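You operate a simulated robot arm through the tools that you are given. There is no shell and no other tool. Be economical: measure what you need, move in short steps, check, and stop when the job is done.

You run a simulated two-armed robot. Do the job below in one go: nothing can be reset, and whatever is moved stays where it is left.

TASK
Fit the yellow cup in its cell, add the apple, shut the lunch box, hold it and press the catch.

Only the result counts: the job must be done as asked and must still hold three seconds after the hand-in. Knocking over, shifting, dropping, spilling or breaking anything else fails it.

THE ROBOT
Two 6-joint arms with two-finger parallel grippers on one trunk, on a base that drives. Base frame: it is fixed to the floor where the robot stands at the start and does not move with it; the origin is under the middle of the robot, x ahead of it, y to its left, z up. Lengths are in cm, angles in degrees, forces in N, time in s.
The left shoulder is at the start at [6, 18.7, 129.7], the right one opposite. With the tool pointing down near the work surface each hand reaches from about 10 to 60 cm from the robot's upright axis, wherever it stands, measured 20 degrees to its own side. Places, roughly: lunch box catch [60, -10, 110]; lunch box lid [60, -10, 110]; square cell of the lunch box [50, -10, 90]; wide bay of the lunch box [50, -20, 90]. Payload 1.57 kg a hand.
Tool frame (each hand has its own): the origin (TCP) lies between the finger pads and is the grasp point; the fingertips stand 3 cm ahead of it; z points along the fingers, y is the line along which they close. The gripper opens to 11 cm. The fingers are 2.4 cm wide and 1.2 cm thick; the gripper's body (4.8 by 11.2 cm) begins 7.8 cm behind the TCP.
Orientation is that of the tool frame in the base frame, as a unit quaternion [w, x, y, z]. With the fingers straight down and closing along the base's y, the tool's x points along the base's -x, its y along +y and its z along -z.

THE INTERFACE
- The arms move only by the tool move_arm. It takes "left_deltas", "right_deltas" or both (then of equal length, played together; a hand with none holds still); each is text: rows parted by semicolons, each of 7 numbers parted by spaces: the shift along the tool's x, y, z in units of 25 mm (1.0 is 25 mm), then the turn, a rotation vector about the tool's x, y, z in units of 5 degrees (1.0 is 5 degrees), then the gripper command, from -1 (fully open) to 1 (shut), values between in proportion. In form: tx ty tz ax ay az claw; .... A call has 1 to 20 rows; each row shifts and turns the commanded pose from where the row before left it, along the tool's axes as they then stand. A call with a number of a shift or a turn outside -1 to 1 is refused whole. Rows are played at 5 a second. More than 5 cm and 8.6 degrees between two rows, or a gripper value outside its range, and nothing of the call is played. A pose out of reach is approached as far as the arm can. The call stops where the force on the tool passes 40 N (or 10 N more than at its start, if that is more) or the arm is blocked; 0.2 s more then pass. The fingers move at their own pace (about 15.3 cm/s each) and stop on an object; they squeeze with about 25 N. The grip force told is the motor's: it shows also when the fingers shut on nothing. Time passes only in rows, and 0.2 s behind the last, so rows that do not move let the fingers close. It gives the time, the measured TCP pose, the force on the tool (base axes), the opening and the grip force at its end, in the units of the frame above (readings bear some noise), with the torque about the TCP (base axes, N m) and any sound that the robot's microphone picked up.
- Cameras (640 x 400 px; columns grow to the right, rows downward): "scene" is now at [1.75, -0.67, 183.69]; the picture's right is [-0.11, -0.99, 0.00], its down [-0.76, 0.08, -0.65] and it looks along [0.64, -0.07, -0.76] (base axes); focal length 248 px, centre (320, 200). "left" rides on the left gripper at [7, -1.6, -14.1] in its tool frame; the picture's right is [0.23, 0.97, 0.00], its down [-0.86, 0.20, -0.48] and it looks along [-0.47, 0.11, 0.88] (tool axes); focal length 222 px, centre (320, 200). "right" rides on the right gripper at [7, 1.6, -14.1] in its tool frame; the picture's right is [-0.23, 0.97, 0.00], its down [-0.86, -0.20, -0.48] and it looks along [-0.47, -0.11, 0.88] (tool axes); focal length 222 px, centre (320, 200). There is no depth. A picture from a camera that has moved, and an enlarged one, comes with that camera's place and axes in the base frame and with its lens.
- snapshot(camera): a new picture of that camera. The clock stands still meanwhile.
- slide_trunk(by): slides the trunk up (or, below 0, down) by that many cm; the arms and the scene camera ride with it, the base frame stays. It gives what a move gives, with no picture.
- roll_base(legs): drives the robot by 1 to 6 legs, each [ahead, left, turn to the left] in cm, cm and degrees, along the robot's own axes; the way and the turn of a leg run together, so that a leg with both is an arc; at most 150 cm and 180 degrees a leg. The arms and the cameras ride along, it lands a little off, and it stops where it bumps. It gives what a move gives.
- head_to(pan, tilt): turns the head with the scene camera to pan (to the left, within 86 degrees either way) and tilt (down, from -29 to 69), counted from straight ahead of the robot. It gives what a move gives.
- close_up(camera, box): a new picture of the part [left, top, right, bottom] of that camera's present view, enlarged. The clock stands still meanwhile.
- sign_off(): hands the job in; it is judged then, once.

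Work in short steps. Places have to be worked out from the pictures, the camera data and where the tool is seen: move nearer, look again, correct. Check each grasp and each placing, and mend what went wrong. You have 120 turns and 100 pictures in all, those below and enlarged ones among them. Open the grippers and draw the arms clear of the work before you hand the job in, unless the task says otherwise; then end with one line.

The tools are called after "Request:" by a JSON object that holds its "api" and its "payload". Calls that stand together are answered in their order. move_arm: Moves the arms, as the interface text tells. Its arguments: {"type":"object","properties":{"left_deltas":{"type":"string"},"right_deltas":{"type":"string"}},"required":[]} The other tools are called the same way: slide_trunk (by) slides the trunk up or down; roll_base (legs) drives the base; head_to (pan, tilt) turns the head that bears the scene camera; snapshot (camera) takes a picture; close_up (camera, box) takes an enlarged picture of a part of a camera's view; sign_off () hands the job in.

At the start:

```text
clock: 0.0
left_position: [39.97, 7.27, 137.97]
left_ee_rot: [0.001, 0.001, 1.0, 0.0]
left_contact_force: [0.4, -0.2, -0.3]
left_wrist_torque: [0.04, -0.04, 0.0]
left_grip_width: 11.0
left_grip_force: 0.2
right_position: [41.04, -26.25, 134.3]
right_ee_rot: [0.001, 0.0, 1.0, 0.0]
right_contact_force: [0.3, -0.2, 0.1]
right_wrist_torque: [-0.02, 0.0, 0.0]
right_grip_width: 10.99
right_grip_force: 0.0
trunk travel left (down, up): [-92.5, 6.5]
robot x, y, heading: [-0.13, 0.17, 0.3]
head pan, tilt: [-6.3, 49.6]
```

scene: 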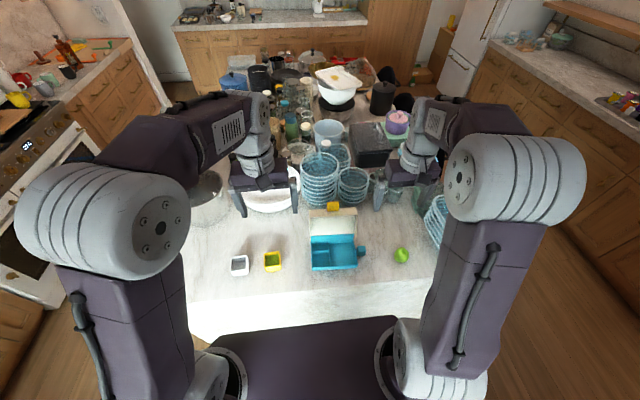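
right: 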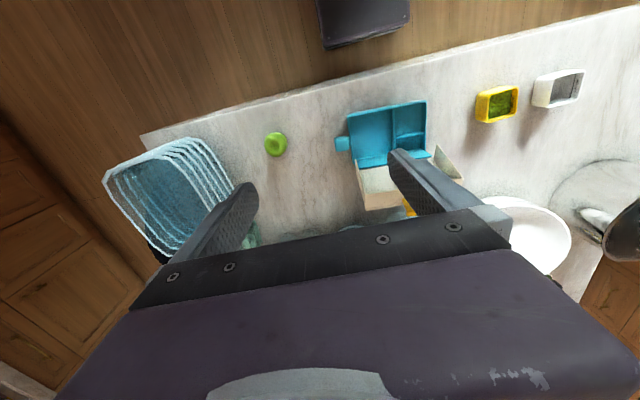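
left: 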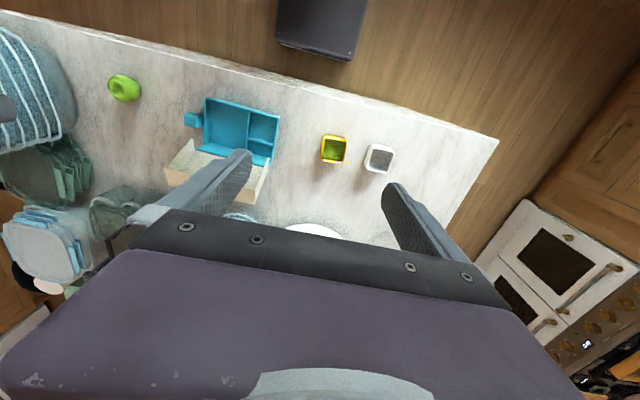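

The lunch box stands open ahead, with a yellow and a white cup to its left and the apple on its right. I enlarge the view to measure them.

Request:
{"api": "close_up", "payload": {"camera": "scene", "box": [220, 190, 420, 315]}}

Request:
{"api": "close_up", "payload": {"camera": "left", "box": [80, 60, 420, 272]}}

Request:
{"api": "close_up", "payload": {"camera": "right", "box": [240, 60, 600, 285]}}

```text
3.20 times, centred on (320, 252) of scene
camera zoom: at [1.75, -0.67, 183.69], right [-0.11, -0.99, 0.0], down [-0.76, 0.08, -0.65], along [0.64, -0.07, -0.76], focal length 795 px, centre (320, 32)
```

zoom: 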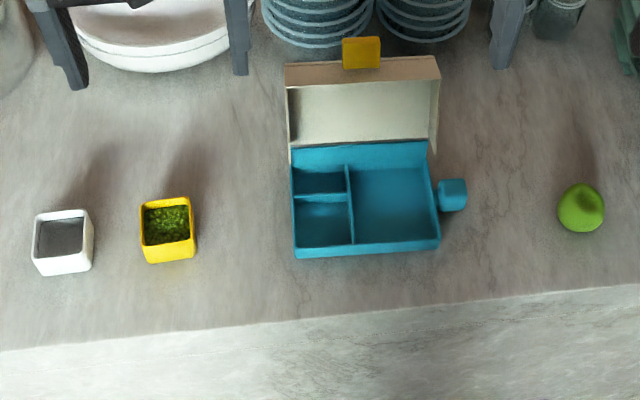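

```text
1.88 times, centred on (250, 166) of left
camera zoom: at [33.14, 5.56, 152.18], right [-0.23, 0.97, 0.0], down [0.86, 0.2, 0.48], along [0.47, 0.11, -0.88], focal length 418 px, centre (452, 264)
```

zoom: 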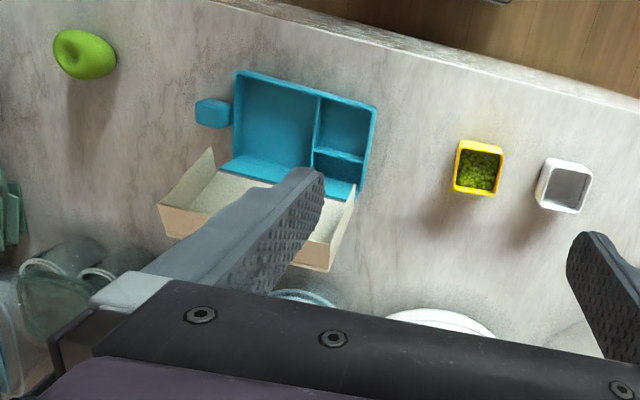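

```text
1.78 times, centred on (420, 172) of right
camera zoom: at [34.11, -24.64, 148.58], right [0.23, 0.97, 0.0], down [0.86, -0.2, 0.48], along [0.47, -0.11, -0.88], focal length 395 px, centre (142, 249)
```

zoom: 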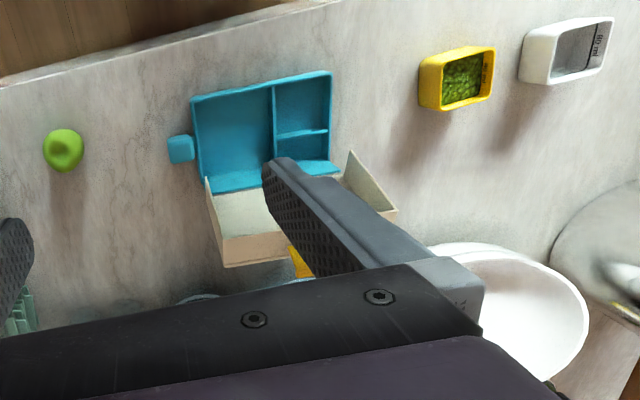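

From the scene view I put the yellow cup at about (47.8, 13), roughly 6 cm square and 4.5 high. The box spans x from 43 and y -2 to -20, and the apple is at (45.4, -37.7). I bring the left hand over the box for a nearer look.

Request:
{"api": "move_arm", "payload": {"left_deltas": "-0.2 -0.6 0.9 0 0 0 -1;-0.2 -0.6 0.9 0 0 0 -1;-0.2 -0.6 0.9 0 0 0 -1;-0.2 -0.6 0.9 0 0 0 -1;-0.2 -0.6 0.9 0 0 0 -1;-0.2 -0.6 0.9 0 0 0 -1;-0.2 -0.6 0.9 0 0 0 -1;-0.2 -0.6 0.9 0 0 0 -1"}}

Request:
{"api": "snapshot", "payload": {"camera": "left"}}

Request:
{"api": "close_up", "payload": {"camera": "left", "box": [140, 40, 460, 240]}}

```text
clock: 1.8
left_position: [43.88, -4.93, 120.03]
left_ee_rot: [0.0, -0.001, 1.0, 0.0]
left_contact_force: [0.0, -0.3, 0.7]
left_wrist_torque: [0.03, -0.01, -0.03]
left_grip_width: 11.0
left_grip_force: 0.0
right_position: [41.1, -26.24, 134.34]
right_ee_rot: [0.0, 0.0, 1.0, -0.001]
right_contact_force: [0.8, 0.1, -0.5]
right_wrist_torque: [0.02, 0.01, 0.01]
right_grip_width: 11.0
right_grip_force: 0.1
trunk travel left (down, up): [-92.5, 6.5]
robot x, y, heading: [-0.24, 0.05, -0.0]
head pan, tilt: [-6.3, 49.6]
```

```text
93 pictures are left
camera left: at [37.08, -6.62, 134.08], right [-0.23, 0.97, 0.0], down [0.86, 0.2, 0.48], along [0.47, 0.11, -0.88], focal length 222 px, centre (320, 200)
```

left: 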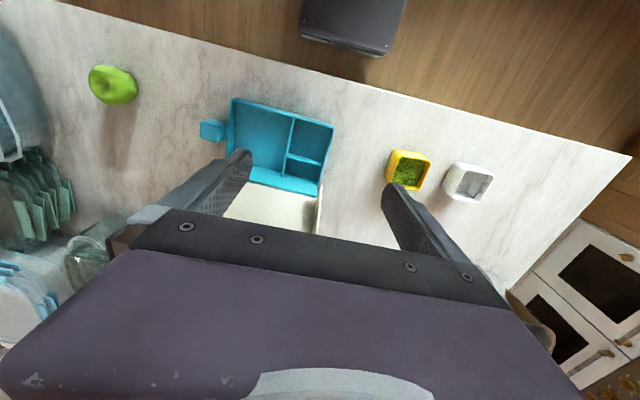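

```text
2.00 times, centred on (300, 140) of left
camera zoom: at [37.08, -6.62, 134.08], right [-0.23, 0.97, 0.0], down [0.86, 0.2, 0.48], along [0.47, 0.11, -0.88], focal length 444 px, centre (360, 320)
```

zoom: 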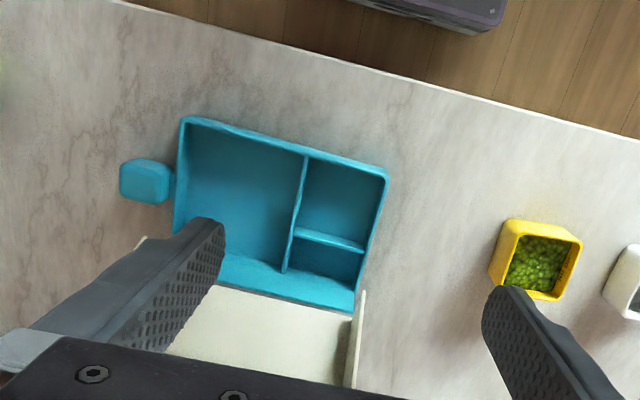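

The front-left cell measures about 6x6 cm, centred near (46.8, -6.3). I now move the left hand above the yellow cup and look again.

Request:
{"api": "move_arm", "payload": {"left_deltas": "-0.19 0.845 0.4 0 0 0 -1;-0.19 0.845 0.4 0 0 0 -1;-0.19 0.845 0.4 0 0 0 -1;-0.19 0.845 0.4 0 0 0 -1;-0.19 0.845 0.4 0 0 0 -1;-0.19 0.845 0.4 0 0 0 -1;-0.19 0.845 0.4 0 0 0 -1;-0.19 0.845 0.4 0 0 0 -1"}}

Request:
{"api": "close_up", "payload": {"camera": "left", "box": [160, 40, 480, 240]}}

Request:
{"api": "close_up", "payload": {"camera": "scene", "box": [220, 190, 420, 315]}}

```text
clock: 3.6
left_position: [47.77, 12.26, 111.9]
left_ee_rot: [-0.001, 0.0, 1.0, -0.001]
left_contact_force: [0.6, 0.1, -0.2]
left_wrist_torque: [0.03, 0.01, -0.02]
left_grip_width: 11.02
left_grip_force: 0.1
right_position: [41.05, -26.18, 134.42]
right_ee_rot: [0.0, 0.0, 1.0, 0.001]
right_contact_force: [-0.2, -0.3, 0.0]
right_wrist_torque: [-0.04, 0.02, 0.03]
right_grip_width: 11.01
right_grip_force: 0.0
trunk travel left (down, up): [-92.5, 6.5]
robot x, y, heading: [-0.1, -0.23, 0.1]
head pan, tilt: [-6.3, 49.6]
```

```text
2.00 times, centred on (320, 140) of left
camera zoom: at [40.96, 10.62, 126.09], right [-0.23, 0.97, 0.0], down [0.86, 0.2, 0.48], along [0.47, 0.11, -0.88], focal length 444 px, centre (320, 320)
```

zoom: 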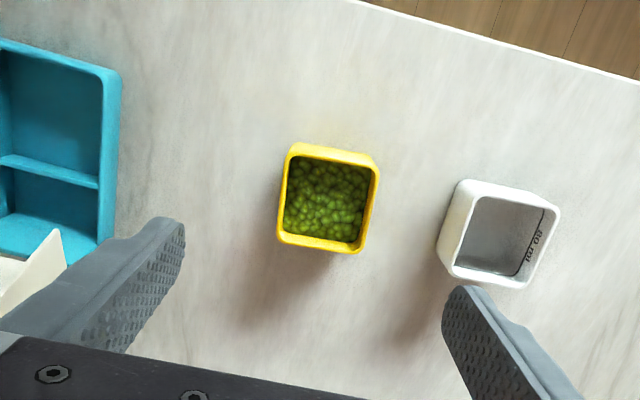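

```text
3.20 times, centred on (320, 252) of scene
camera zoom: at [1.82, -0.54, 183.7], right [-0.11, -0.99, 0.0], down [-0.76, 0.08, -0.65], along [0.64, -0.07, -0.76], focal length 795 px, centre (320, 32)
```

zoom: 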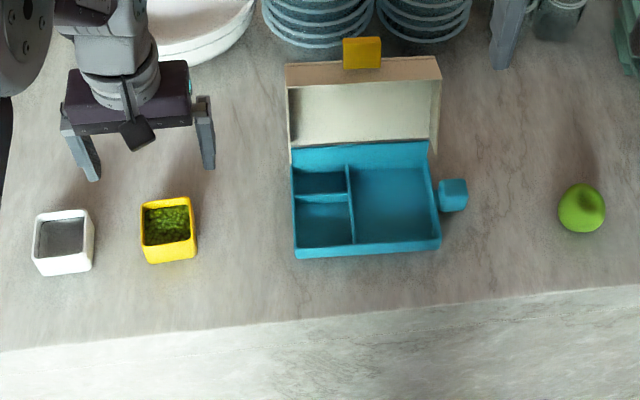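

The cup rim reads about 5.6 cm square, centred near (47.7, 12.8). I come down halfway and check from nearer.

Request:
{"api": "move_arm", "payload": {"left_deltas": "0 0.1 0.7 0 0 0 -1;0 0.1 0.7 0 0 0 -1;0 0 0.7 0 0 0 -1;0 0 0.7 0 0 0 -1"}}

Request:
{"api": "snapshot", "payload": {"camera": "left"}}

Request:
{"api": "close_up", "payload": {"camera": "scene", "box": [220, 220, 320, 282]}}

```text
clock: 4.6
left_position: [47.8, 12.51, 105.05]
left_ee_rot: [0.0, 0.0, 1.0, 0.0]
left_contact_force: [0.0, -0.1, 0.2]
left_wrist_torque: [0.0, -0.01, 0.02]
left_grip_width: 11.02
left_grip_force: 0.1
right_position: [41.16, -26.29, 134.43]
right_ee_rot: [0.001, -0.001, 1.0, 0.0]
right_contact_force: [0.4, 0.4, 0.2]
right_wrist_torque: [0.0, -0.01, -0.01]
right_grip_width: 11.01
right_grip_force: 0.1
trunk travel left (down, up): [-92.5, 6.5]
robot x, y, heading: [0.25, -0.03, 0.1]
head pan, tilt: [-6.3, 49.6]
```

```text
89 pictures are left
camera left: at [40.93, 10.95, 119.12], right [-0.23, 0.97, 0.0], down [0.86, 0.2, 0.48], along [0.47, 0.11, -0.88], focal length 222 px, centre (320, 200)
```

left: 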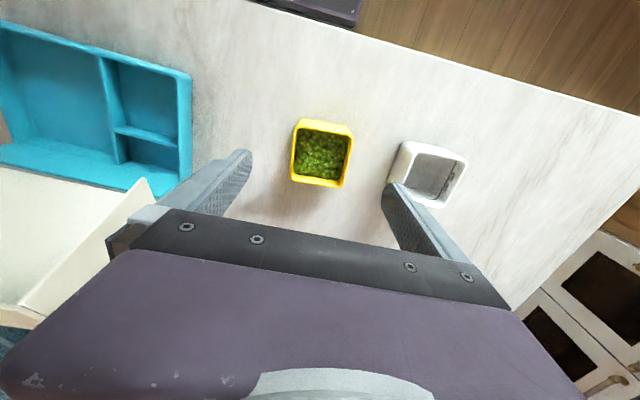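

```text
6.40 times, centred on (270, 251) of scene
camera zoom: at [1.79, -0.7, 183.7], right [-0.11, -0.99, 0.0], down [-0.76, 0.08, -0.65], along [0.64, -0.07, -0.76], focal length 1590 px, centre (640, -126)
```

zoom: 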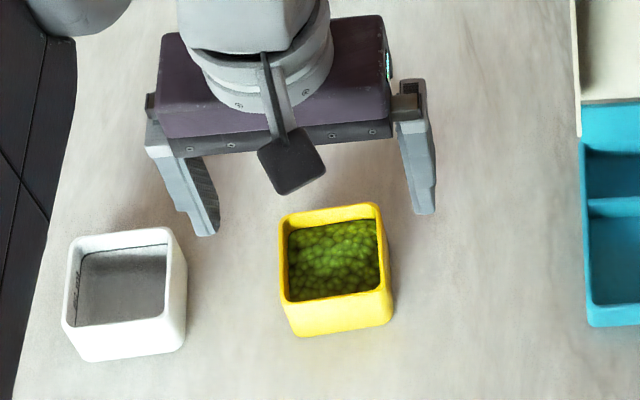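

The cup sits at about (47.6, 12.6), turned only a few degrees, and the white cup is clear of the fingers at a narrower opening. I lower so only the tips take the upper 2 cm of the cup.

Request:
{"api": "move_arm", "payload": {"left_deltas": "0 0.02 0.6 0 0 0 -0.5;0 0.02 0.6 0 0 0 -0.5;0 0 0.6 0 0 0 -0.5;0 0 0.6 0 0 0 -0.5;0 0 0.54 0 0 0 -0.5"}}

Request:
{"api": "close_up", "payload": {"camera": "scene", "box": [220, 220, 320, 282]}}

Request:
{"api": "close_up", "payload": {"camera": "left", "box": [200, 60, 440, 210]}}

```text
clock: 5.8
left_position: [47.92, 12.64, 97.69]
left_ee_rot: [0.001, 0.0, 1.0, 0.0]
left_contact_force: [-0.3, 0.4, 0.1]
left_wrist_torque: [0.0, 0.02, -0.01]
left_grip_width: 8.26
left_grip_force: 0.0
right_position: [41.19, -26.1, 134.36]
right_ee_rot: [0.0, 0.0, 1.0, 0.001]
right_contact_force: [-0.2, -0.6, 0.4]
right_wrist_torque: [0.01, -0.02, 0.0]
right_grip_width: 11.01
right_grip_force: 0.1
trunk travel left (down, up): [-92.5, 6.5]
robot x, y, heading: [-0.05, -0.06, -0.2]
head pan, tilt: [-6.3, 49.6]
```

```text
6.40 times, centred on (270, 251) of scene
camera zoom: at [1.8, -0.66, 183.7], right [-0.11, -0.99, 0.0], down [-0.76, 0.08, -0.65], along [0.64, -0.07, -0.76], focal length 1590 px, centre (640, -126)
```

zoom: 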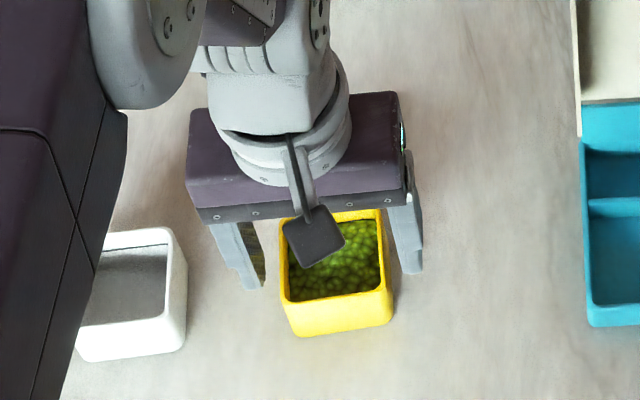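

```text
2.67 times, centred on (320, 135) of left
camera zoom: at [41.05, 11.09, 111.81], right [-0.23, 0.97, 0.0], down [0.86, 0.2, 0.48], along [0.47, 0.11, -0.88], focal length 592 px, centre (320, 373)
```

zoom: 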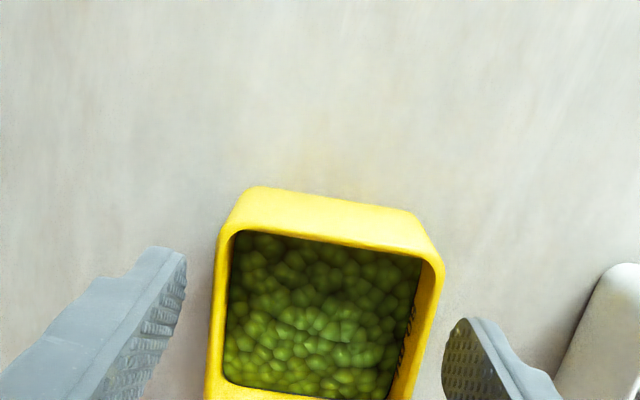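

The fingers straddle the cup evenly with the tips about 2 cm below its rim. I close and wait.

Request:
{"api": "move_arm", "payload": {"left_deltas": "0 0 0 0 0 0 0.3;0 0 0 0 0 0 1;0 0 0 0 0 0 1;0 0 0 0 0 0 1;0 0 0 0 0 0 1"}}

Request:
{"api": "close_up", "payload": {"camera": "left", "box": [200, 60, 440, 210]}}

```text
clock: 7.0
left_position: [47.95, 12.73, 97.68]
left_ee_rot: [0.0, 0.0, 1.0, 0.0]
left_contact_force: [-0.2, 0.2, -0.6]
left_wrist_torque: [0.02, 0.01, -0.01]
left_grip_width: 6.17
left_grip_force: 25.3
right_position: [41.11, -26.2, 134.33]
right_ee_rot: [0.0, 0.0, 1.0, 0.0]
right_contact_force: [-0.1, 1.1, 0.4]
right_wrist_torque: [-0.03, 0.0, -0.02]
right_grip_width: 10.99
right_grip_force: 0.0
trunk travel left (down, up): [-92.5, 6.5]
robot x, y, heading: [-0.08, 0.05, 0.0]
head pan, tilt: [-6.3, 49.6]
```

```text
2.67 times, centred on (320, 135) of left
camera zoom: at [41.04, 11.09, 111.83], right [-0.23, 0.97, 0.0], down [0.86, 0.2, 0.48], along [0.47, 0.11, -0.88], focal length 592 px, centre (320, 373)
```

zoom: 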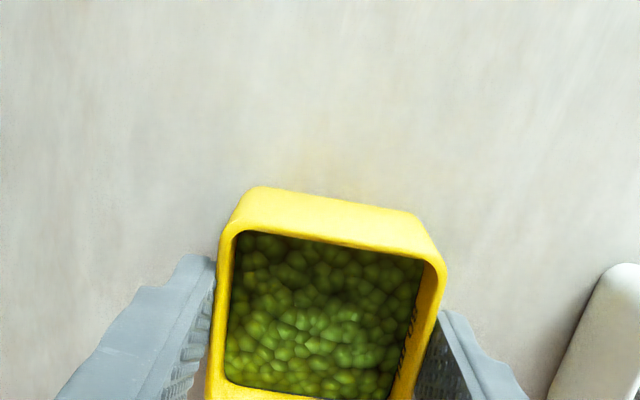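

The grip holds at 6.17 cm with 25 N. I lift and carry the cup over the cell.

Request:
{"api": "move_arm", "payload": {"left_deltas": "0 0 -0.6 0 0 0 1;0 0 -0.8 0 0 0 1;0 0 -0.8 0 0 0 1;0 0 -0.8 0 0 0 1;0.05 -0.85 0 0 0 0 1;0.05 -0.85 0 0 0 0 1;0.05 -0.85 0 0 0 0 1;0.05 -0.85 0 0 0 0 1;0.05 -0.85 0 0 0 0 1;0.05 -0.85 0 0 0 0 1;0.05 -0.85 0 0 0 0 1;0.05 -0.85 0 0 0 0 1;0 -0.85 0 0 0 0 1;0 0 0 0 0 0 1"}}

Request:
{"api": "snapshot", "payload": {"camera": "left"}}

Request:
{"api": "close_up", "payload": {"camera": "scene", "box": [270, 190, 400, 271]}}

```text
clock: 10.0
left_position: [46.86, -6.35, 105.33]
left_ee_rot: [0.001, 0.0, 1.0, 0.001]
left_contact_force: [-0.5, -1.3, -0.9]
left_wrist_torque: [-0.01, -0.01, -0.02]
left_grip_width: 0.0
left_grip_force: 21.5
right_position: [41.16, -26.11, 134.45]
right_ee_rot: [0.0, 0.0, 1.0, 0.001]
right_contact_force: [-0.2, 0.1, 0.9]
right_wrist_torque: [-0.03, -0.02, 0.02]
right_grip_width: 11.0
right_grip_force: 0.1
trunk travel left (down, up): [-92.5, 6.5]
robot x, y, heading: [-0.14, 0.04, -0.1]
head pan, tilt: [-6.3, 49.6]
```

```text
84 pictures are left
camera left: at [39.98, -8.1, 119.44], right [-0.23, 0.97, 0.0], down [0.86, 0.2, 0.48], along [0.47, 0.11, -0.88], focal length 222 px, centre (320, 200)
```

left: 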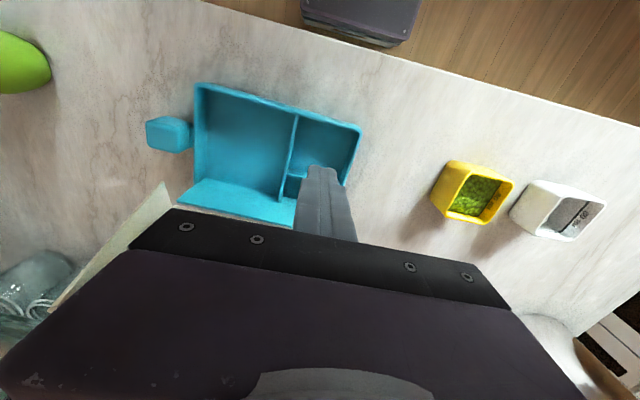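

```text
4.92 times, centred on (335, 230) of scene
camera zoom: at [1.75, -0.64, 183.7], right [-0.11, -0.99, 0.0], down [-0.76, 0.08, -0.65], along [0.64, -0.07, -0.76], focal length 1223 px, centre (246, 50)
```

zoom: 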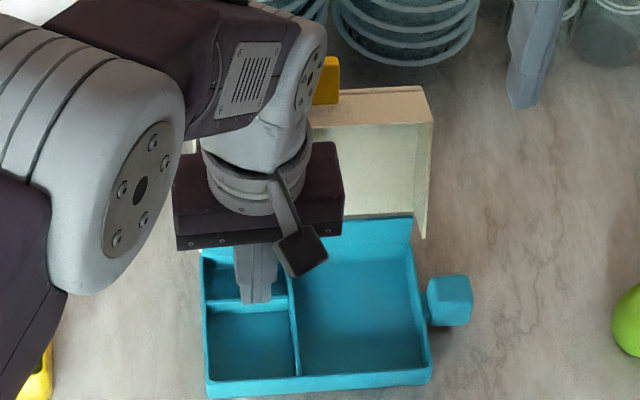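

The cup slipped out on the lift and stayed standing upright near its place; the tip grip was too shallow. I go back above it with open fingers and look.

Request:
{"api": "move_arm", "payload": {"left_deltas": "-0.05 0.85 -0.1 0 0 0 1;-0.05 0.85 -0.1 0 0 0 1;-0.05 0.85 -0.1 0 0 0 0;-0.05 0.85 -0.1 0 0 0 -0.5;-0.05 0.85 -0.1 0 0 0 -0.5;-0.05 0.85 -0.1 0 0 0 -0.5;-0.05 0.85 -0.1 0 0 0 -0.5;-0.05 0.85 -0.1 0 0 0 -0.5;0 0.85 0 0 0 0 -0.5;0 0 0 0 0 0 -0.5"}}

Request:
{"api": "close_up", "payload": {"camera": "left", "box": [160, 40, 480, 240]}}

Request:
{"api": "close_up", "payload": {"camera": "scene", "box": [220, 220, 320, 282]}}

```text
clock: 12.2
left_position: [47.91, 12.69, 107.11]
left_ee_rot: [-0.001, -0.001, 1.0, 0.0]
left_contact_force: [-0.3, -0.1, -0.2]
left_wrist_torque: [-0.01, 0.03, 0.01]
left_grip_width: 8.25
left_grip_force: 0.1
right_position: [41.13, -26.28, 134.39]
right_ee_rot: [0.0, 0.0, 1.0, 0.001]
right_contact_force: [0.5, -0.4, 0.2]
right_wrist_torque: [-0.02, -0.02, 0.03]
right_grip_width: 11.0
right_grip_force: 0.0
trunk travel left (down, up): [-92.5, 6.5]
robot x, y, heading: [-0.14, 0.12, -0.2]
head pan, tilt: [-6.3, 49.6]
```

```text
2.00 times, centred on (320, 140) of left
camera zoom: at [41.04, 11.04, 121.29], right [-0.23, 0.97, 0.0], down [0.86, 0.2, 0.48], along [0.47, 0.11, -0.88], focal length 444 px, centre (320, 320)
```

zoom: 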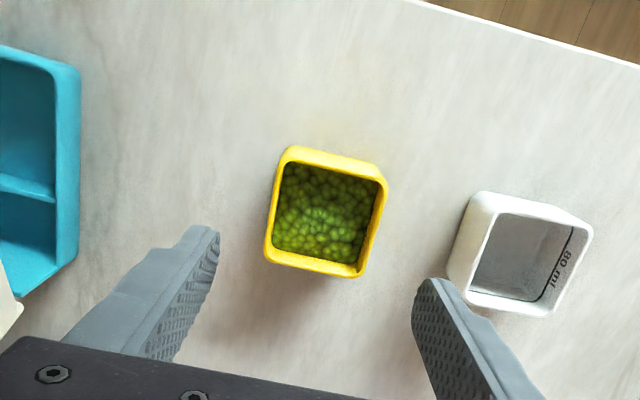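

```text
6.40 times, centred on (270, 251) of scene
camera zoom: at [1.76, -0.7, 183.69], right [-0.11, -0.99, 0.0], down [-0.76, 0.08, -0.65], along [0.64, -0.07, -0.76], focal length 1590 px, centre (640, -126)
```

zoom: 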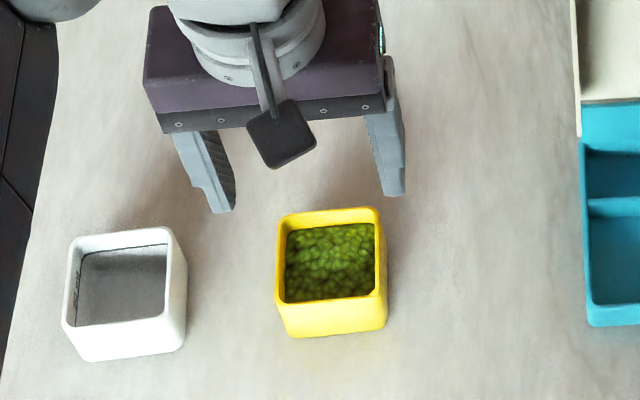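

The cup stands upright at about (47.6, 12.9). I descend deeper this time, with the tips just above the counter.

Request:
{"api": "move_arm", "payload": {"left_deltas": "0.06 0.05 0.7 0 0 0 -0.5;0.06 0.05 0.7 0 0 0 -0.5;0 0 0.7 0 0 0 -0.5;0 0 0.7 0 0 0 -0.5;0 0 0.7 0 0 0 -0.5;0 0 0.7 0 0 0 -0.5;0 0 0.3 0 0 0 -0.5;0 0 0 0 0 0 0.3;0 0 0 0 0 0 1;0 0 0 0 0 0 1;0 0 0 0 0 0 1;0 0 0 0 0 0 1"}}

Request:
{"api": "close_up", "payload": {"camera": "left", "box": [200, 60, 440, 210]}}

Request:
{"api": "close_up", "payload": {"camera": "scene", "box": [220, 220, 320, 282]}}

```text
clock: 14.8
left_position: [47.43, 12.8, 95.85]
left_ee_rot: [-0.001, 0.0, 1.0, 0.001]
left_contact_force: [-0.3, -0.3, -0.4]
left_wrist_torque: [-0.01, 0.01, 0.01]
left_grip_width: 6.13
left_grip_force: 24.9
right_position: [41.02, -26.3, 134.34]
right_ee_rot: [0.0, 0.0, 1.0, 0.0]
right_contact_force: [0.4, -0.1, 0.1]
right_wrist_torque: [0.02, 0.0, 0.01]
right_grip_width: 10.97
right_grip_force: 0.1
trunk travel left (down, up): [-92.5, 6.5]
robot x, y, heading: [0.09, -0.09, 0.0]
head pan, tilt: [-6.3, 49.6]
```

```text
2.67 times, centred on (320, 135) of left
camera zoom: at [40.69, 11.17, 110.0], right [-0.23, 0.97, 0.0], down [0.86, 0.2, 0.48], along [0.47, 0.11, -0.88], focal length 592 px, centre (320, 373)
```

zoom: 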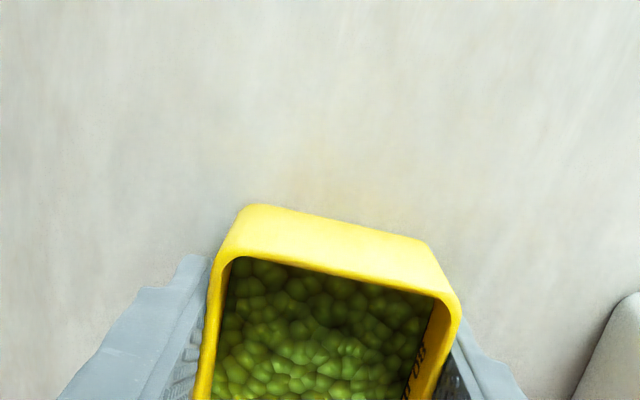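

```text
6.40 times, centred on (270, 251) of scene
camera zoom: at [1.77, -0.67, 183.69], right [-0.11, -0.99, 0.0], down [-0.76, 0.08, -0.65], along [0.64, -0.07, -0.76], focal length 1590 px, centre (640, -126)
```

zoom: 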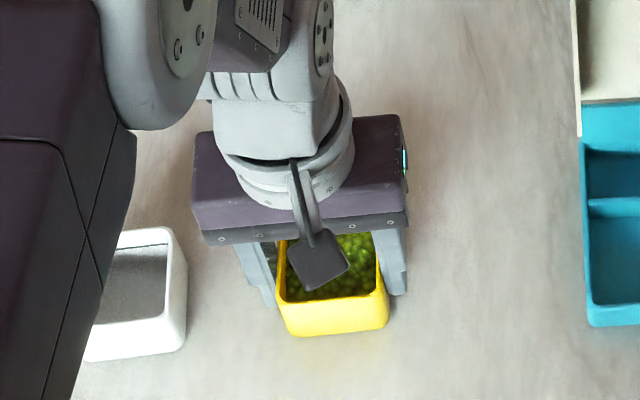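

Grip at 6.13 cm, now much deeper. I lift slowly and verify it holds.

Request:
{"api": "move_arm", "payload": {"left_deltas": "0 0 -0.1 0 0 0 1;0 0 -0.2 0 0 0 1;0 0 -0.3 0 0 0 1;0 0 -0.3 0 0 0 1;0 0 -0.2 0 0 0 1;0 0 -0.1 0 0 0 1;0 0 0 0 0 0 1"}}

Request:
{"api": "close_up", "payload": {"camera": "scene", "box": [220, 220, 320, 282]}}

```text
clock: 16.4
left_position: [47.52, 12.85, 98.95]
left_ee_rot: [0.0, 0.0, 1.0, 0.0]
left_contact_force: [-0.2, 0.6, -0.4]
left_wrist_torque: [-0.01, 0.0, -0.02]
left_grip_width: 6.12
left_grip_force: 25.0
right_position: [40.98, -26.25, 134.5]
right_ee_rot: [0.001, 0.001, 1.0, 0.001]
right_contact_force: [-0.4, 0.1, 0.1]
right_wrist_torque: [0.02, -0.03, -0.01]
right_grip_width: 10.99
right_grip_force: 0.1
trunk travel left (down, up): [-92.5, 6.5]
robot x, y, heading: [-0.04, -0.02, 0.0]
head pan, tilt: [-6.3, 49.6]
```

```text
6.40 times, centred on (270, 251) of scene
camera zoom: at [1.77, -0.66, 183.69], right [-0.11, -0.99, 0.0], down [-0.76, 0.08, -0.65], along [0.64, -0.07, -0.76], focal length 1590 px, centre (640, -126)
```

zoom: 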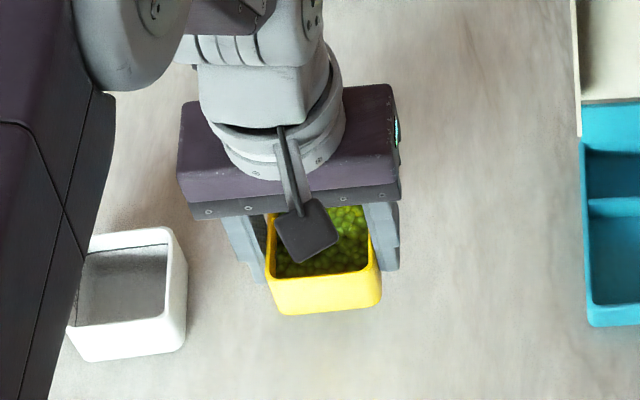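

The cup came up with the hand. I raise it a bit more and carry it gently to above the cell.

Request:
{"api": "move_arm", "payload": {"left_deltas": "0 0 -0.3 0 0 0 1;0 0 -0.5 0 0 0 1;0 0 -0.5 0 0 0 1;0 0 -0.5 0 0 0 1;0 -0.2 -0.4 0 0 0 1;0 -0.4 -0.2 0 0 0 1;0.02 -0.5 0 0 0 0 1;0.02 -0.6 0 0 0 0 1;0.02 -0.6 0 0 0 0 1;0.02 -0.6 0 0 0 0 1;0.02 -0.6 0 0 0 0 1;0.02 -0.6 0 0 0 0 1;0.02 -0.6 0 0 0 0 1;0.02 -0.6 0 0 0 0 1;0.02 -0.6 0 0 0 0 1;0.02 -0.6 0 0 0 0 1;0.02 -0.5 0 0 0 0 1;0.02 -0.4 0 0 0 0 1;0.02 -0.2 0 0 0 0 1;0 0 0 0 0 0 1"}}

Request:
{"api": "close_up", "payload": {"camera": "scene", "box": [270, 190, 400, 271]}}

Request:
{"api": "snapshot", "payload": {"camera": "left"}}

```text
clock: 20.6
left_position: [46.92, -6.1, 104.95]
left_ee_rot: [0.0, 0.0, 1.0, 0.001]
left_contact_force: [0.6, -0.3, -1.0]
left_wrist_torque: [0.01, 0.0, -0.02]
left_grip_width: 6.11
left_grip_force: 25.2
right_position: [41.11, -26.21, 134.38]
right_ee_rot: [0.0, 0.0, 1.0, 0.0]
right_contact_force: [0.1, -0.4, 0.0]
right_wrist_torque: [0.0, 0.03, -0.01]
right_grip_width: 11.02
right_grip_force: 0.1
trunk travel left (down, up): [-92.5, 6.5]
robot x, y, heading: [0.11, -0.24, 0.1]
head pan, tilt: [-6.3, 49.6]
```

```text
4.92 times, centred on (335, 230) of scene
camera zoom: at [1.77, -0.66, 183.69], right [-0.11, -0.99, 0.0], down [-0.76, 0.08, -0.65], along [0.64, -0.07, -0.76], focal length 1223 px, centre (246, 50)
```

zoom: 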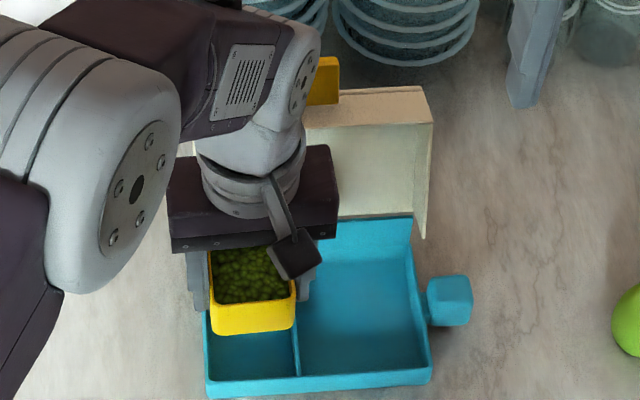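

```text
76 pictures are left
camera left: at [40.04, -7.77, 119.08], right [-0.23, 0.97, 0.0], down [0.86, 0.2, 0.48], along [0.47, 0.11, -0.88], focal length 222 px, centre (320, 200)
```

left: 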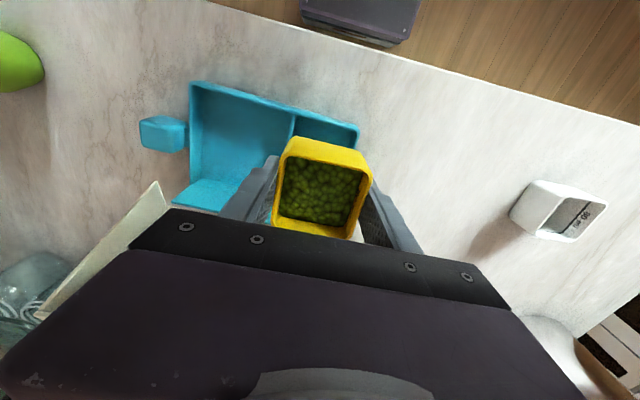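

Held well above the cell. I enlarge the scene view around the cell to align the cup to it.

Request:
{"api": "close_up", "payload": {"camera": "scene", "box": [306, 232, 362, 274]}}

Request:
{"api": "close_up", "payload": {"camera": "right", "box": [320, 80, 480, 180]}}

```text
9.52 times, centred on (334, 253) of scene
camera zoom: at [1.77, -0.66, 183.69], right [-0.11, -0.99, 0.0], down [-0.76, 0.08, -0.65], along [0.64, -0.07, -0.76], focal length 2365 px, centre (187, -305)
```

zoom: 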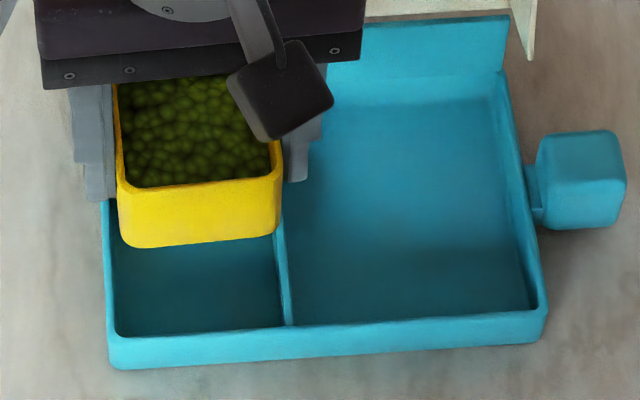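

```text
4.00 times, centred on (400, 130) of right
camera zoom: at [34.13, -24.64, 148.57], right [0.23, 0.97, 0.0], down [0.86, -0.2, 0.48], along [0.47, -0.11, -0.88], focal length 888 px, centre (0, 480)
```

zoom: 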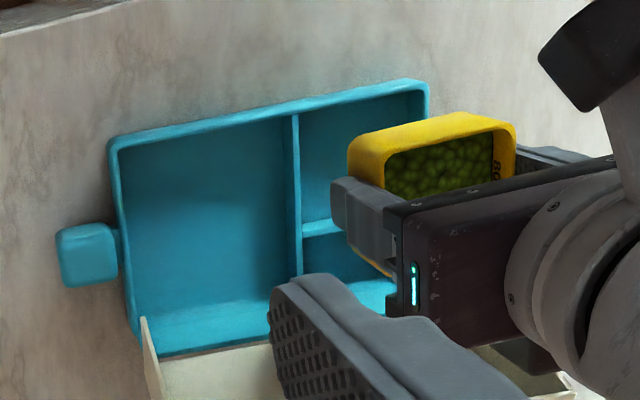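

The tray is only about 2.7 cm deep (rim z≈94.7), and the cup appears centred over the cell within a few mm. I lower until the cup's bottom is just above the rim and check.

Request:
{"api": "move_arm", "payload": {"left_deltas": "0 0 0.3 0 0 0 1;0 0 0.5 0 0 0 1;0 0 0.5 0 0 0 1;0 0 0.4 0 0 0 1;0 0 0.3 0 0 0 1;0 0 0.1 0 0 0 1;0 0 0 0 0 0 1"}}

Request:
{"api": "close_up", "payload": {"camera": "scene", "box": [306, 232, 362, 274]}}

Request:
{"api": "close_up", "payload": {"camera": "left", "box": [200, 60, 440, 210]}}

Request:
{"api": "close_up", "payload": {"camera": "right", "box": [320, 80, 480, 180]}}

```text
clock: 22.2
left_position: [46.82, -6.02, 99.73]
left_ee_rot: [-0.001, 0.0, 1.0, 0.0]
left_contact_force: [0.1, -0.6, -1.1]
left_wrist_torque: [-0.03, -0.02, -0.01]
left_grip_width: 6.11
left_grip_force: 25.4
right_position: [41.08, -26.14, 134.36]
right_ee_rot: [0.0, 0.0, 1.0, 0.0]
right_contact_force: [-0.1, 0.2, 1.0]
right_wrist_torque: [-0.03, -0.01, -0.04]
right_grip_width: 11.0
right_grip_force: 0.0
trunk travel left (down, up): [-92.5, 6.5]
robot x, y, heading: [-0.06, 0.13, -0.1]
head pan, tilt: [-6.3, 49.6]
```

```text
9.52 times, centred on (334, 253) of scene
camera zoom: at [1.76, -0.68, 183.69], right [-0.11, -0.99, 0.0], down [-0.76, 0.08, -0.65], along [0.64, -0.07, -0.76], focal length 2365 px, centre (187, -305)
```

zoom: 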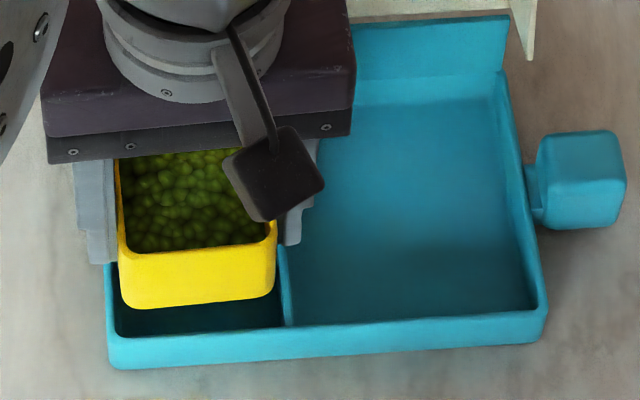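

```text
2.67 times, centred on (320, 135) of left
camera zoom: at [40.06, -7.71, 113.85], right [-0.23, 0.97, 0.0], down [0.86, 0.2, 0.48], along [0.47, 0.11, -0.88], focal length 592 px, centre (320, 373)
```

zoom: 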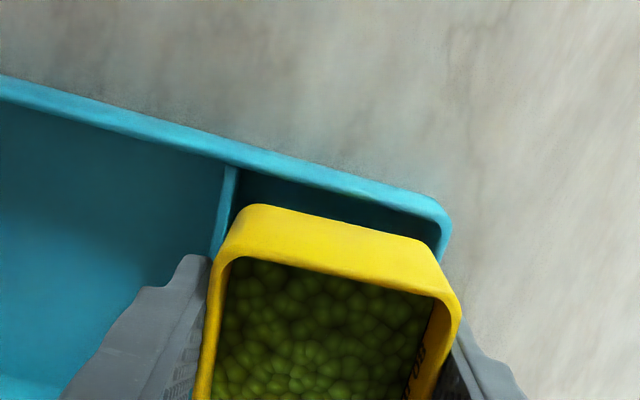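

```text
4.00 times, centred on (400, 130) of right
camera zoom: at [34.12, -24.65, 148.57], right [0.23, 0.97, 0.0], down [0.86, -0.2, 0.48], along [0.47, -0.11, -0.88], focal length 888 px, centre (0, 480)
```

zoom: 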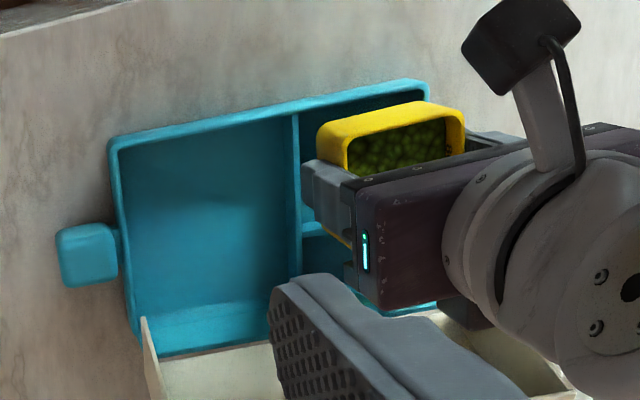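

Cell (inner about 6.7 cm wide, centred at y≈-6.05) and cup line up, with a slight relative turn of about 2° and a small x offset. I correct both and lower the cup's foot into the cell.

Request:
{"api": "move_arm", "payload": {"left_deltas": "0.06 0 0 0 0 0.4 1;0 0 0.2 0 0 0 1;0 0 0.2 0 0 0 1;0 0 0.15 0 0 0 1;0 0 0 0 0 0 1"}}

Request:
{"api": "close_up", "payload": {"camera": "scene", "box": [306, 232, 362, 274]}}

Request:
{"api": "close_up", "payload": {"camera": "left", "box": [200, 60, 440, 210]}}

```text
clock: 23.4
left_position: [46.86, -6.01, 98.33]
left_ee_rot: [0.0, 0.017, 1.0, 0.001]
left_contact_force: [-0.8, 0.4, -1.3]
left_wrist_torque: [-0.02, 0.02, -0.02]
left_grip_width: 6.13
left_grip_force: 25.1
right_position: [41.05, -26.25, 134.36]
right_ee_rot: [0.001, 0.0, 1.0, -0.001]
right_contact_force: [0.5, 0.0, -0.8]
right_wrist_torque: [0.01, 0.03, -0.02]
right_grip_width: 11.02
right_grip_force: 0.0
trunk travel left (down, up): [-92.5, 6.5]
robot x, y, heading: [0.19, -0.05, -0.1]
head pan, tilt: [-6.3, 49.6]
```

```text
9.52 times, centred on (334, 253) of scene
camera zoom: at [1.76, -0.68, 183.69], right [-0.11, -0.99, 0.0], down [-0.76, 0.08, -0.65], along [0.64, -0.07, -0.76], focal length 2365 px, centre (187, -305)
```

zoom: 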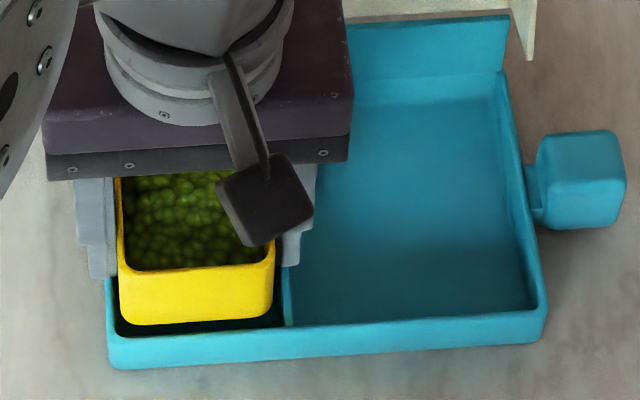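

```text
2.67 times, centred on (320, 135) of left
camera zoom: at [39.9, -7.47, 112.49], right [-0.19, 0.98, 0.0], down [0.86, 0.17, 0.48], along [0.47, 0.09, -0.88], focal length 592 px, centre (320, 373)
```

zoom: 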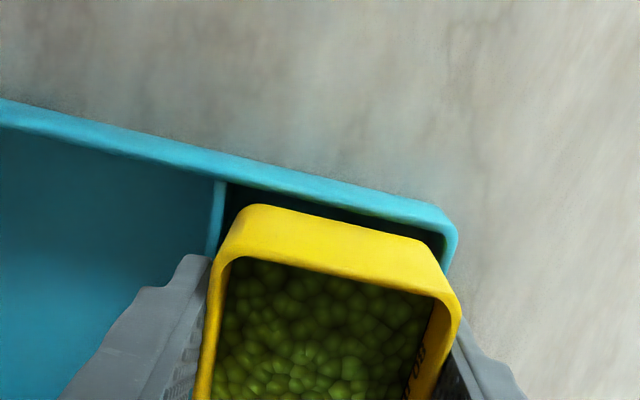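

Edges are now parallel and centred. I lower in small steps until the fingertips reach the rim.

Request:
{"api": "move_arm", "payload": {"left_deltas": "0.04 0 0.1 0 0 0 1;0 0 0.1 0 0 0 1;0 0 0.1 0 0 0 1;0 0 0 0 0 0 1"}}

Request:
{"api": "close_up", "payload": {"camera": "scene", "box": [306, 232, 362, 274]}}

Request:
{"api": "close_up", "payload": {"camera": "left", "box": [200, 60, 440, 210]}}

```text
clock: 24.4
left_position: [46.57, -6.05, 97.62]
left_ee_rot: [0.0, 0.017, 1.0, -0.001]
left_contact_force: [-0.5, -1.1, 2.9]
left_wrist_torque: [0.11, 0.02, 0.03]
left_grip_width: 6.11
left_grip_force: 24.5
right_position: [41.1, -26.3, 134.42]
right_ee_rot: [0.0, 0.0, 1.0, 0.0]
right_contact_force: [-0.7, 0.2, 0.2]
right_wrist_torque: [-0.03, 0.01, -0.03]
right_grip_width: 11.02
right_grip_force: 0.0
trunk travel left (down, up): [-92.5, 6.5]
robot x, y, heading: [-0.01, -0.22, -0.0]
head pan, tilt: [-6.3, 49.6]
```

```text
9.52 times, centred on (334, 253) of scene
camera zoom: at [1.7, -0.69, 183.7], right [-0.11, -0.99, 0.0], down [-0.76, 0.08, -0.65], along [0.64, -0.07, -0.76], focal length 2365 px, centre (187, -305)
```

zoom: 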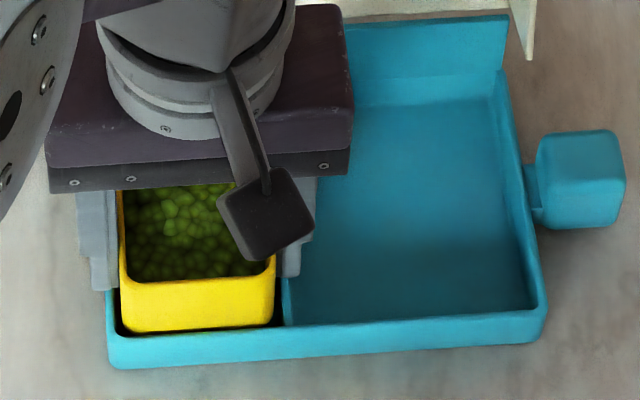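

```text
2.67 times, centred on (320, 135) of left
camera zoom: at [39.75, -7.51, 111.74], right [-0.19, 0.98, 0.0], down [0.86, 0.17, 0.48], along [0.47, 0.09, -0.88], focal length 592 px, centre (320, 373)
```

zoom: 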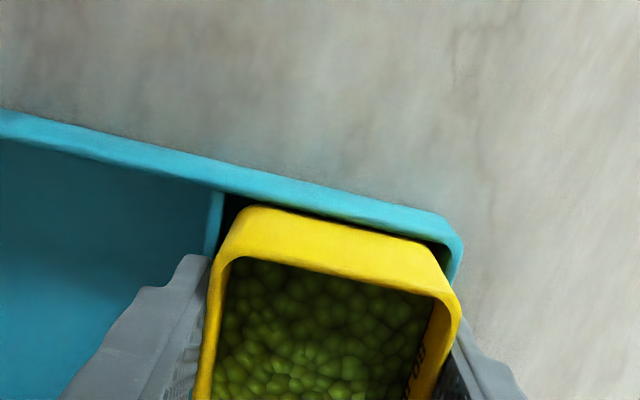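

Light contact (2.9 N) tells the tips are at the rim and the cup's foot is inside the cell. I ease up a hair and release.

Request:
{"api": "move_arm", "payload": {"left_deltas": "0 0 -0.04 0 0 0 1;0 0 0 0 0 0 -0.3;0 0 0 0 0 0 -0.3;0 0 0 0 0 0 -0.3"}}

Request:
{"api": "close_up", "payload": {"camera": "scene", "box": [306, 232, 362, 274]}}

Request:
{"api": "close_up", "payload": {"camera": "left", "box": [200, 60, 440, 210]}}

```text
clock: 25.4
left_position: [46.69, -6.04, 97.67]
left_ee_rot: [0.0, 0.017, 1.0, 0.0]
left_contact_force: [-0.1, -0.2, 0.1]
left_wrist_torque: [-0.01, 0.0, -0.04]
left_grip_width: 7.14
left_grip_force: 0.1
right_position: [41.15, -26.2, 134.26]
right_ee_rot: [0.0, 0.0, 1.0, 0.0]
right_contact_force: [0.6, 1.0, -0.3]
right_wrist_torque: [0.02, -0.01, -0.06]
right_grip_width: 11.01
right_grip_force: 0.0
trunk travel left (down, up): [-92.5, 6.5]
robot x, y, heading: [0.11, -0.25, -0.1]
head pan, tilt: [-6.3, 49.6]
```

```text
9.52 times, centred on (334, 253) of scene
camera zoom: at [1.77, -0.68, 183.69], right [-0.11, -0.99, 0.0], down [-0.76, 0.08, -0.65], along [0.64, -0.07, -0.76], focal length 2365 px, centre (187, -305)
```

zoom: 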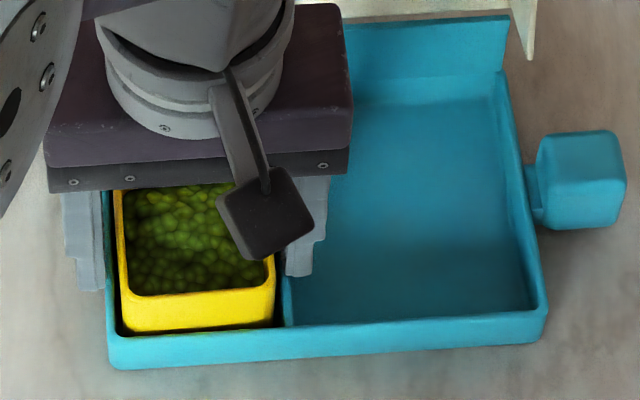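

```text
2.67 times, centred on (320, 135) of left
camera zoom: at [39.77, -7.47, 111.81], right [-0.19, 0.98, 0.0], down [0.86, 0.17, 0.48], along [0.47, 0.09, -0.88], focal length 592 px, centre (320, 373)
```

zoom: 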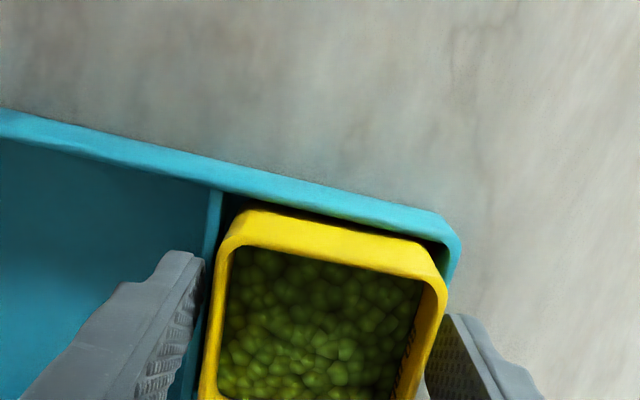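

The cup dropped into the cell. I lift the left hand straight up and swing it clear to check.

Request:
{"api": "move_arm", "payload": {"left_deltas": "0 0 -0.3 0 0 0 -0.3;0 0 -0.6 0 0 0 -0.3;0 0 -0.8 0 0 0 -0.3;0 0 -0.8 0 0 0 -0.3;0 0 -0.8 0 0 0 -0.3;0 0.5 -0.8 0 0 0 -0.3;0 0.8 -0.8 0 0 0 -0.3;0 0.8 0 0 0 0 -0.3;0 0.8 0 0 0 0 -0.3;0 0.8 0 0 0 0 -0.3;0 0.8 0 0 0 0 -0.3"}}

Request:
{"api": "close_up", "payload": {"camera": "scene", "box": [296, 200, 376, 274]}}

Request:
{"api": "close_up", "payload": {"camera": "right", "box": [320, 80, 480, 180]}}

```text
clock: 27.8
left_position: [47.11, 5.18, 109.9]
left_ee_rot: [0.0, 0.018, 1.0, -0.001]
left_contact_force: [0.1, -0.2, 0.0]
left_wrist_torque: [-0.06, 0.02, -0.02]
left_grip_width: 7.12
left_grip_force: 0.1
right_position: [41.05, -26.1, 134.33]
right_ee_rot: [0.001, -0.001, 1.0, 0.0]
right_contact_force: [-0.2, 0.3, -0.1]
right_wrist_torque: [-0.02, -0.01, 0.0]
right_grip_width: 10.99
right_grip_force: 0.0
trunk travel left (down, up): [-92.5, 6.5]
robot x, y, heading: [0.08, -0.04, -0.1]
head pan, tilt: [-6.3, 49.6]
```

```text
5.41 times, centred on (336, 237) of scene
camera zoom: at [1.76, -0.56, 183.7], right [-0.11, -0.99, 0.0], down [-0.76, 0.08, -0.65], along [0.64, -0.07, -0.76], focal length 1342 px, centre (234, 0)
```

zoom: 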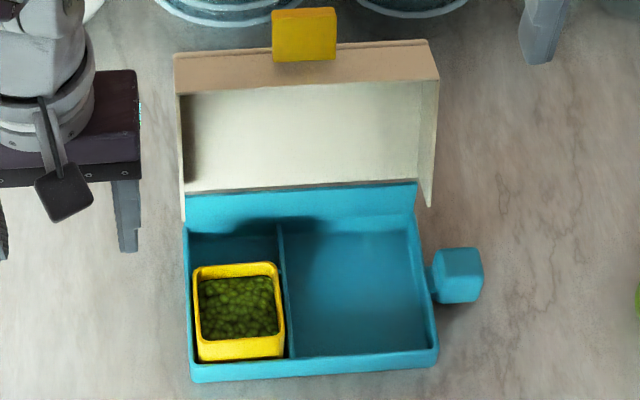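

```text
4.00 times, centred on (400, 130) of right
camera zoom: at [34.12, -24.56, 148.59], right [0.23, 0.97, 0.0], down [0.86, -0.2, 0.48], along [0.47, -0.11, -0.88], focal length 888 px, centre (0, 480)
```

zoom: 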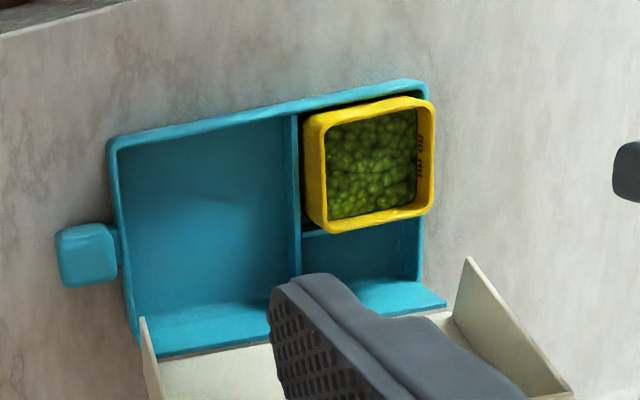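

The cup sits level in its cell. Now I bring the right hand above the apple for a nearer look.

Request:
{"api": "move_arm", "payload": {"right_deltas": "-0.17 -0.45 0.77 0 0 0 -1;-0.17 -0.45 0.77 0 0 0 -1;-0.17 -0.45 0.77 0 0 0 -1;-0.17 -0.45 0.77 0 0 0 -1;-0.17 -0.45 0.77 0 0 0 -1;-0.17 -0.45 0.77 0 0 0 -1;-0.17 -0.45 0.77 0 0 0 -1;-0.17 -0.45 0.77 0 0 0 -1;-0.17 -0.45 0.77 0 0 0 -1;-0.17 -0.45 0.77 0 0 0 -1"}}

Request:
{"api": "snapshot", "payload": {"camera": "right"}}

Request:
{"api": "close_up", "payload": {"camera": "scene", "box": [350, 210, 450, 272]}}

```text
clock: 30.0
left_position: [47.05, 5.25, 109.88]
left_ee_rot: [0.0, 0.017, 1.0, 0.0]
left_contact_force: [0.5, 0.1, 0.3]
left_wrist_torque: [0.0, -0.01, -0.01]
left_grip_width: 7.15
left_grip_force: 0.0
right_position: [45.46, -37.62, 115.05]
right_ee_rot: [0.001, -0.001, 1.0, 0.0]
right_contact_force: [-0.2, -0.8, 0.3]
right_wrist_torque: [0.01, 0.0, -0.01]
right_grip_width: 10.98
right_grip_force: 0.2
trunk travel left (down, up): [-92.5, 6.5]
robot x, y, heading: [0.03, 0.28, -0.3]
head pan, tilt: [-6.3, 49.6]
```

```text
62 pictures are left
camera right: at [38.47, -36.11, 129.2], right [0.23, 0.97, 0.0], down [0.86, -0.2, 0.48], along [0.47, -0.11, -0.88], focal length 222 px, centre (320, 200)
```

right: 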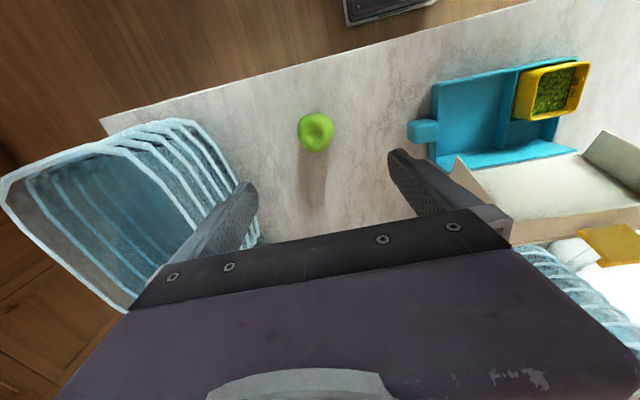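

```text
6.40 times, centred on (400, 241) of scene
camera zoom: at [1.83, -0.78, 183.7], right [-0.11, -0.99, 0.0], down [-0.76, 0.08, -0.65], along [0.64, -0.07, -0.76], focal length 1590 px, centre (-192, -62)
```

zoom: 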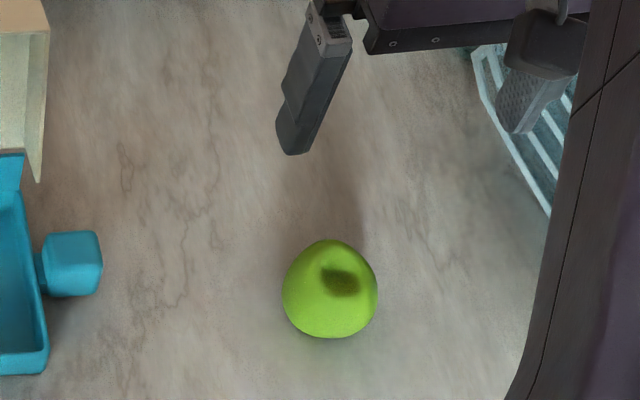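

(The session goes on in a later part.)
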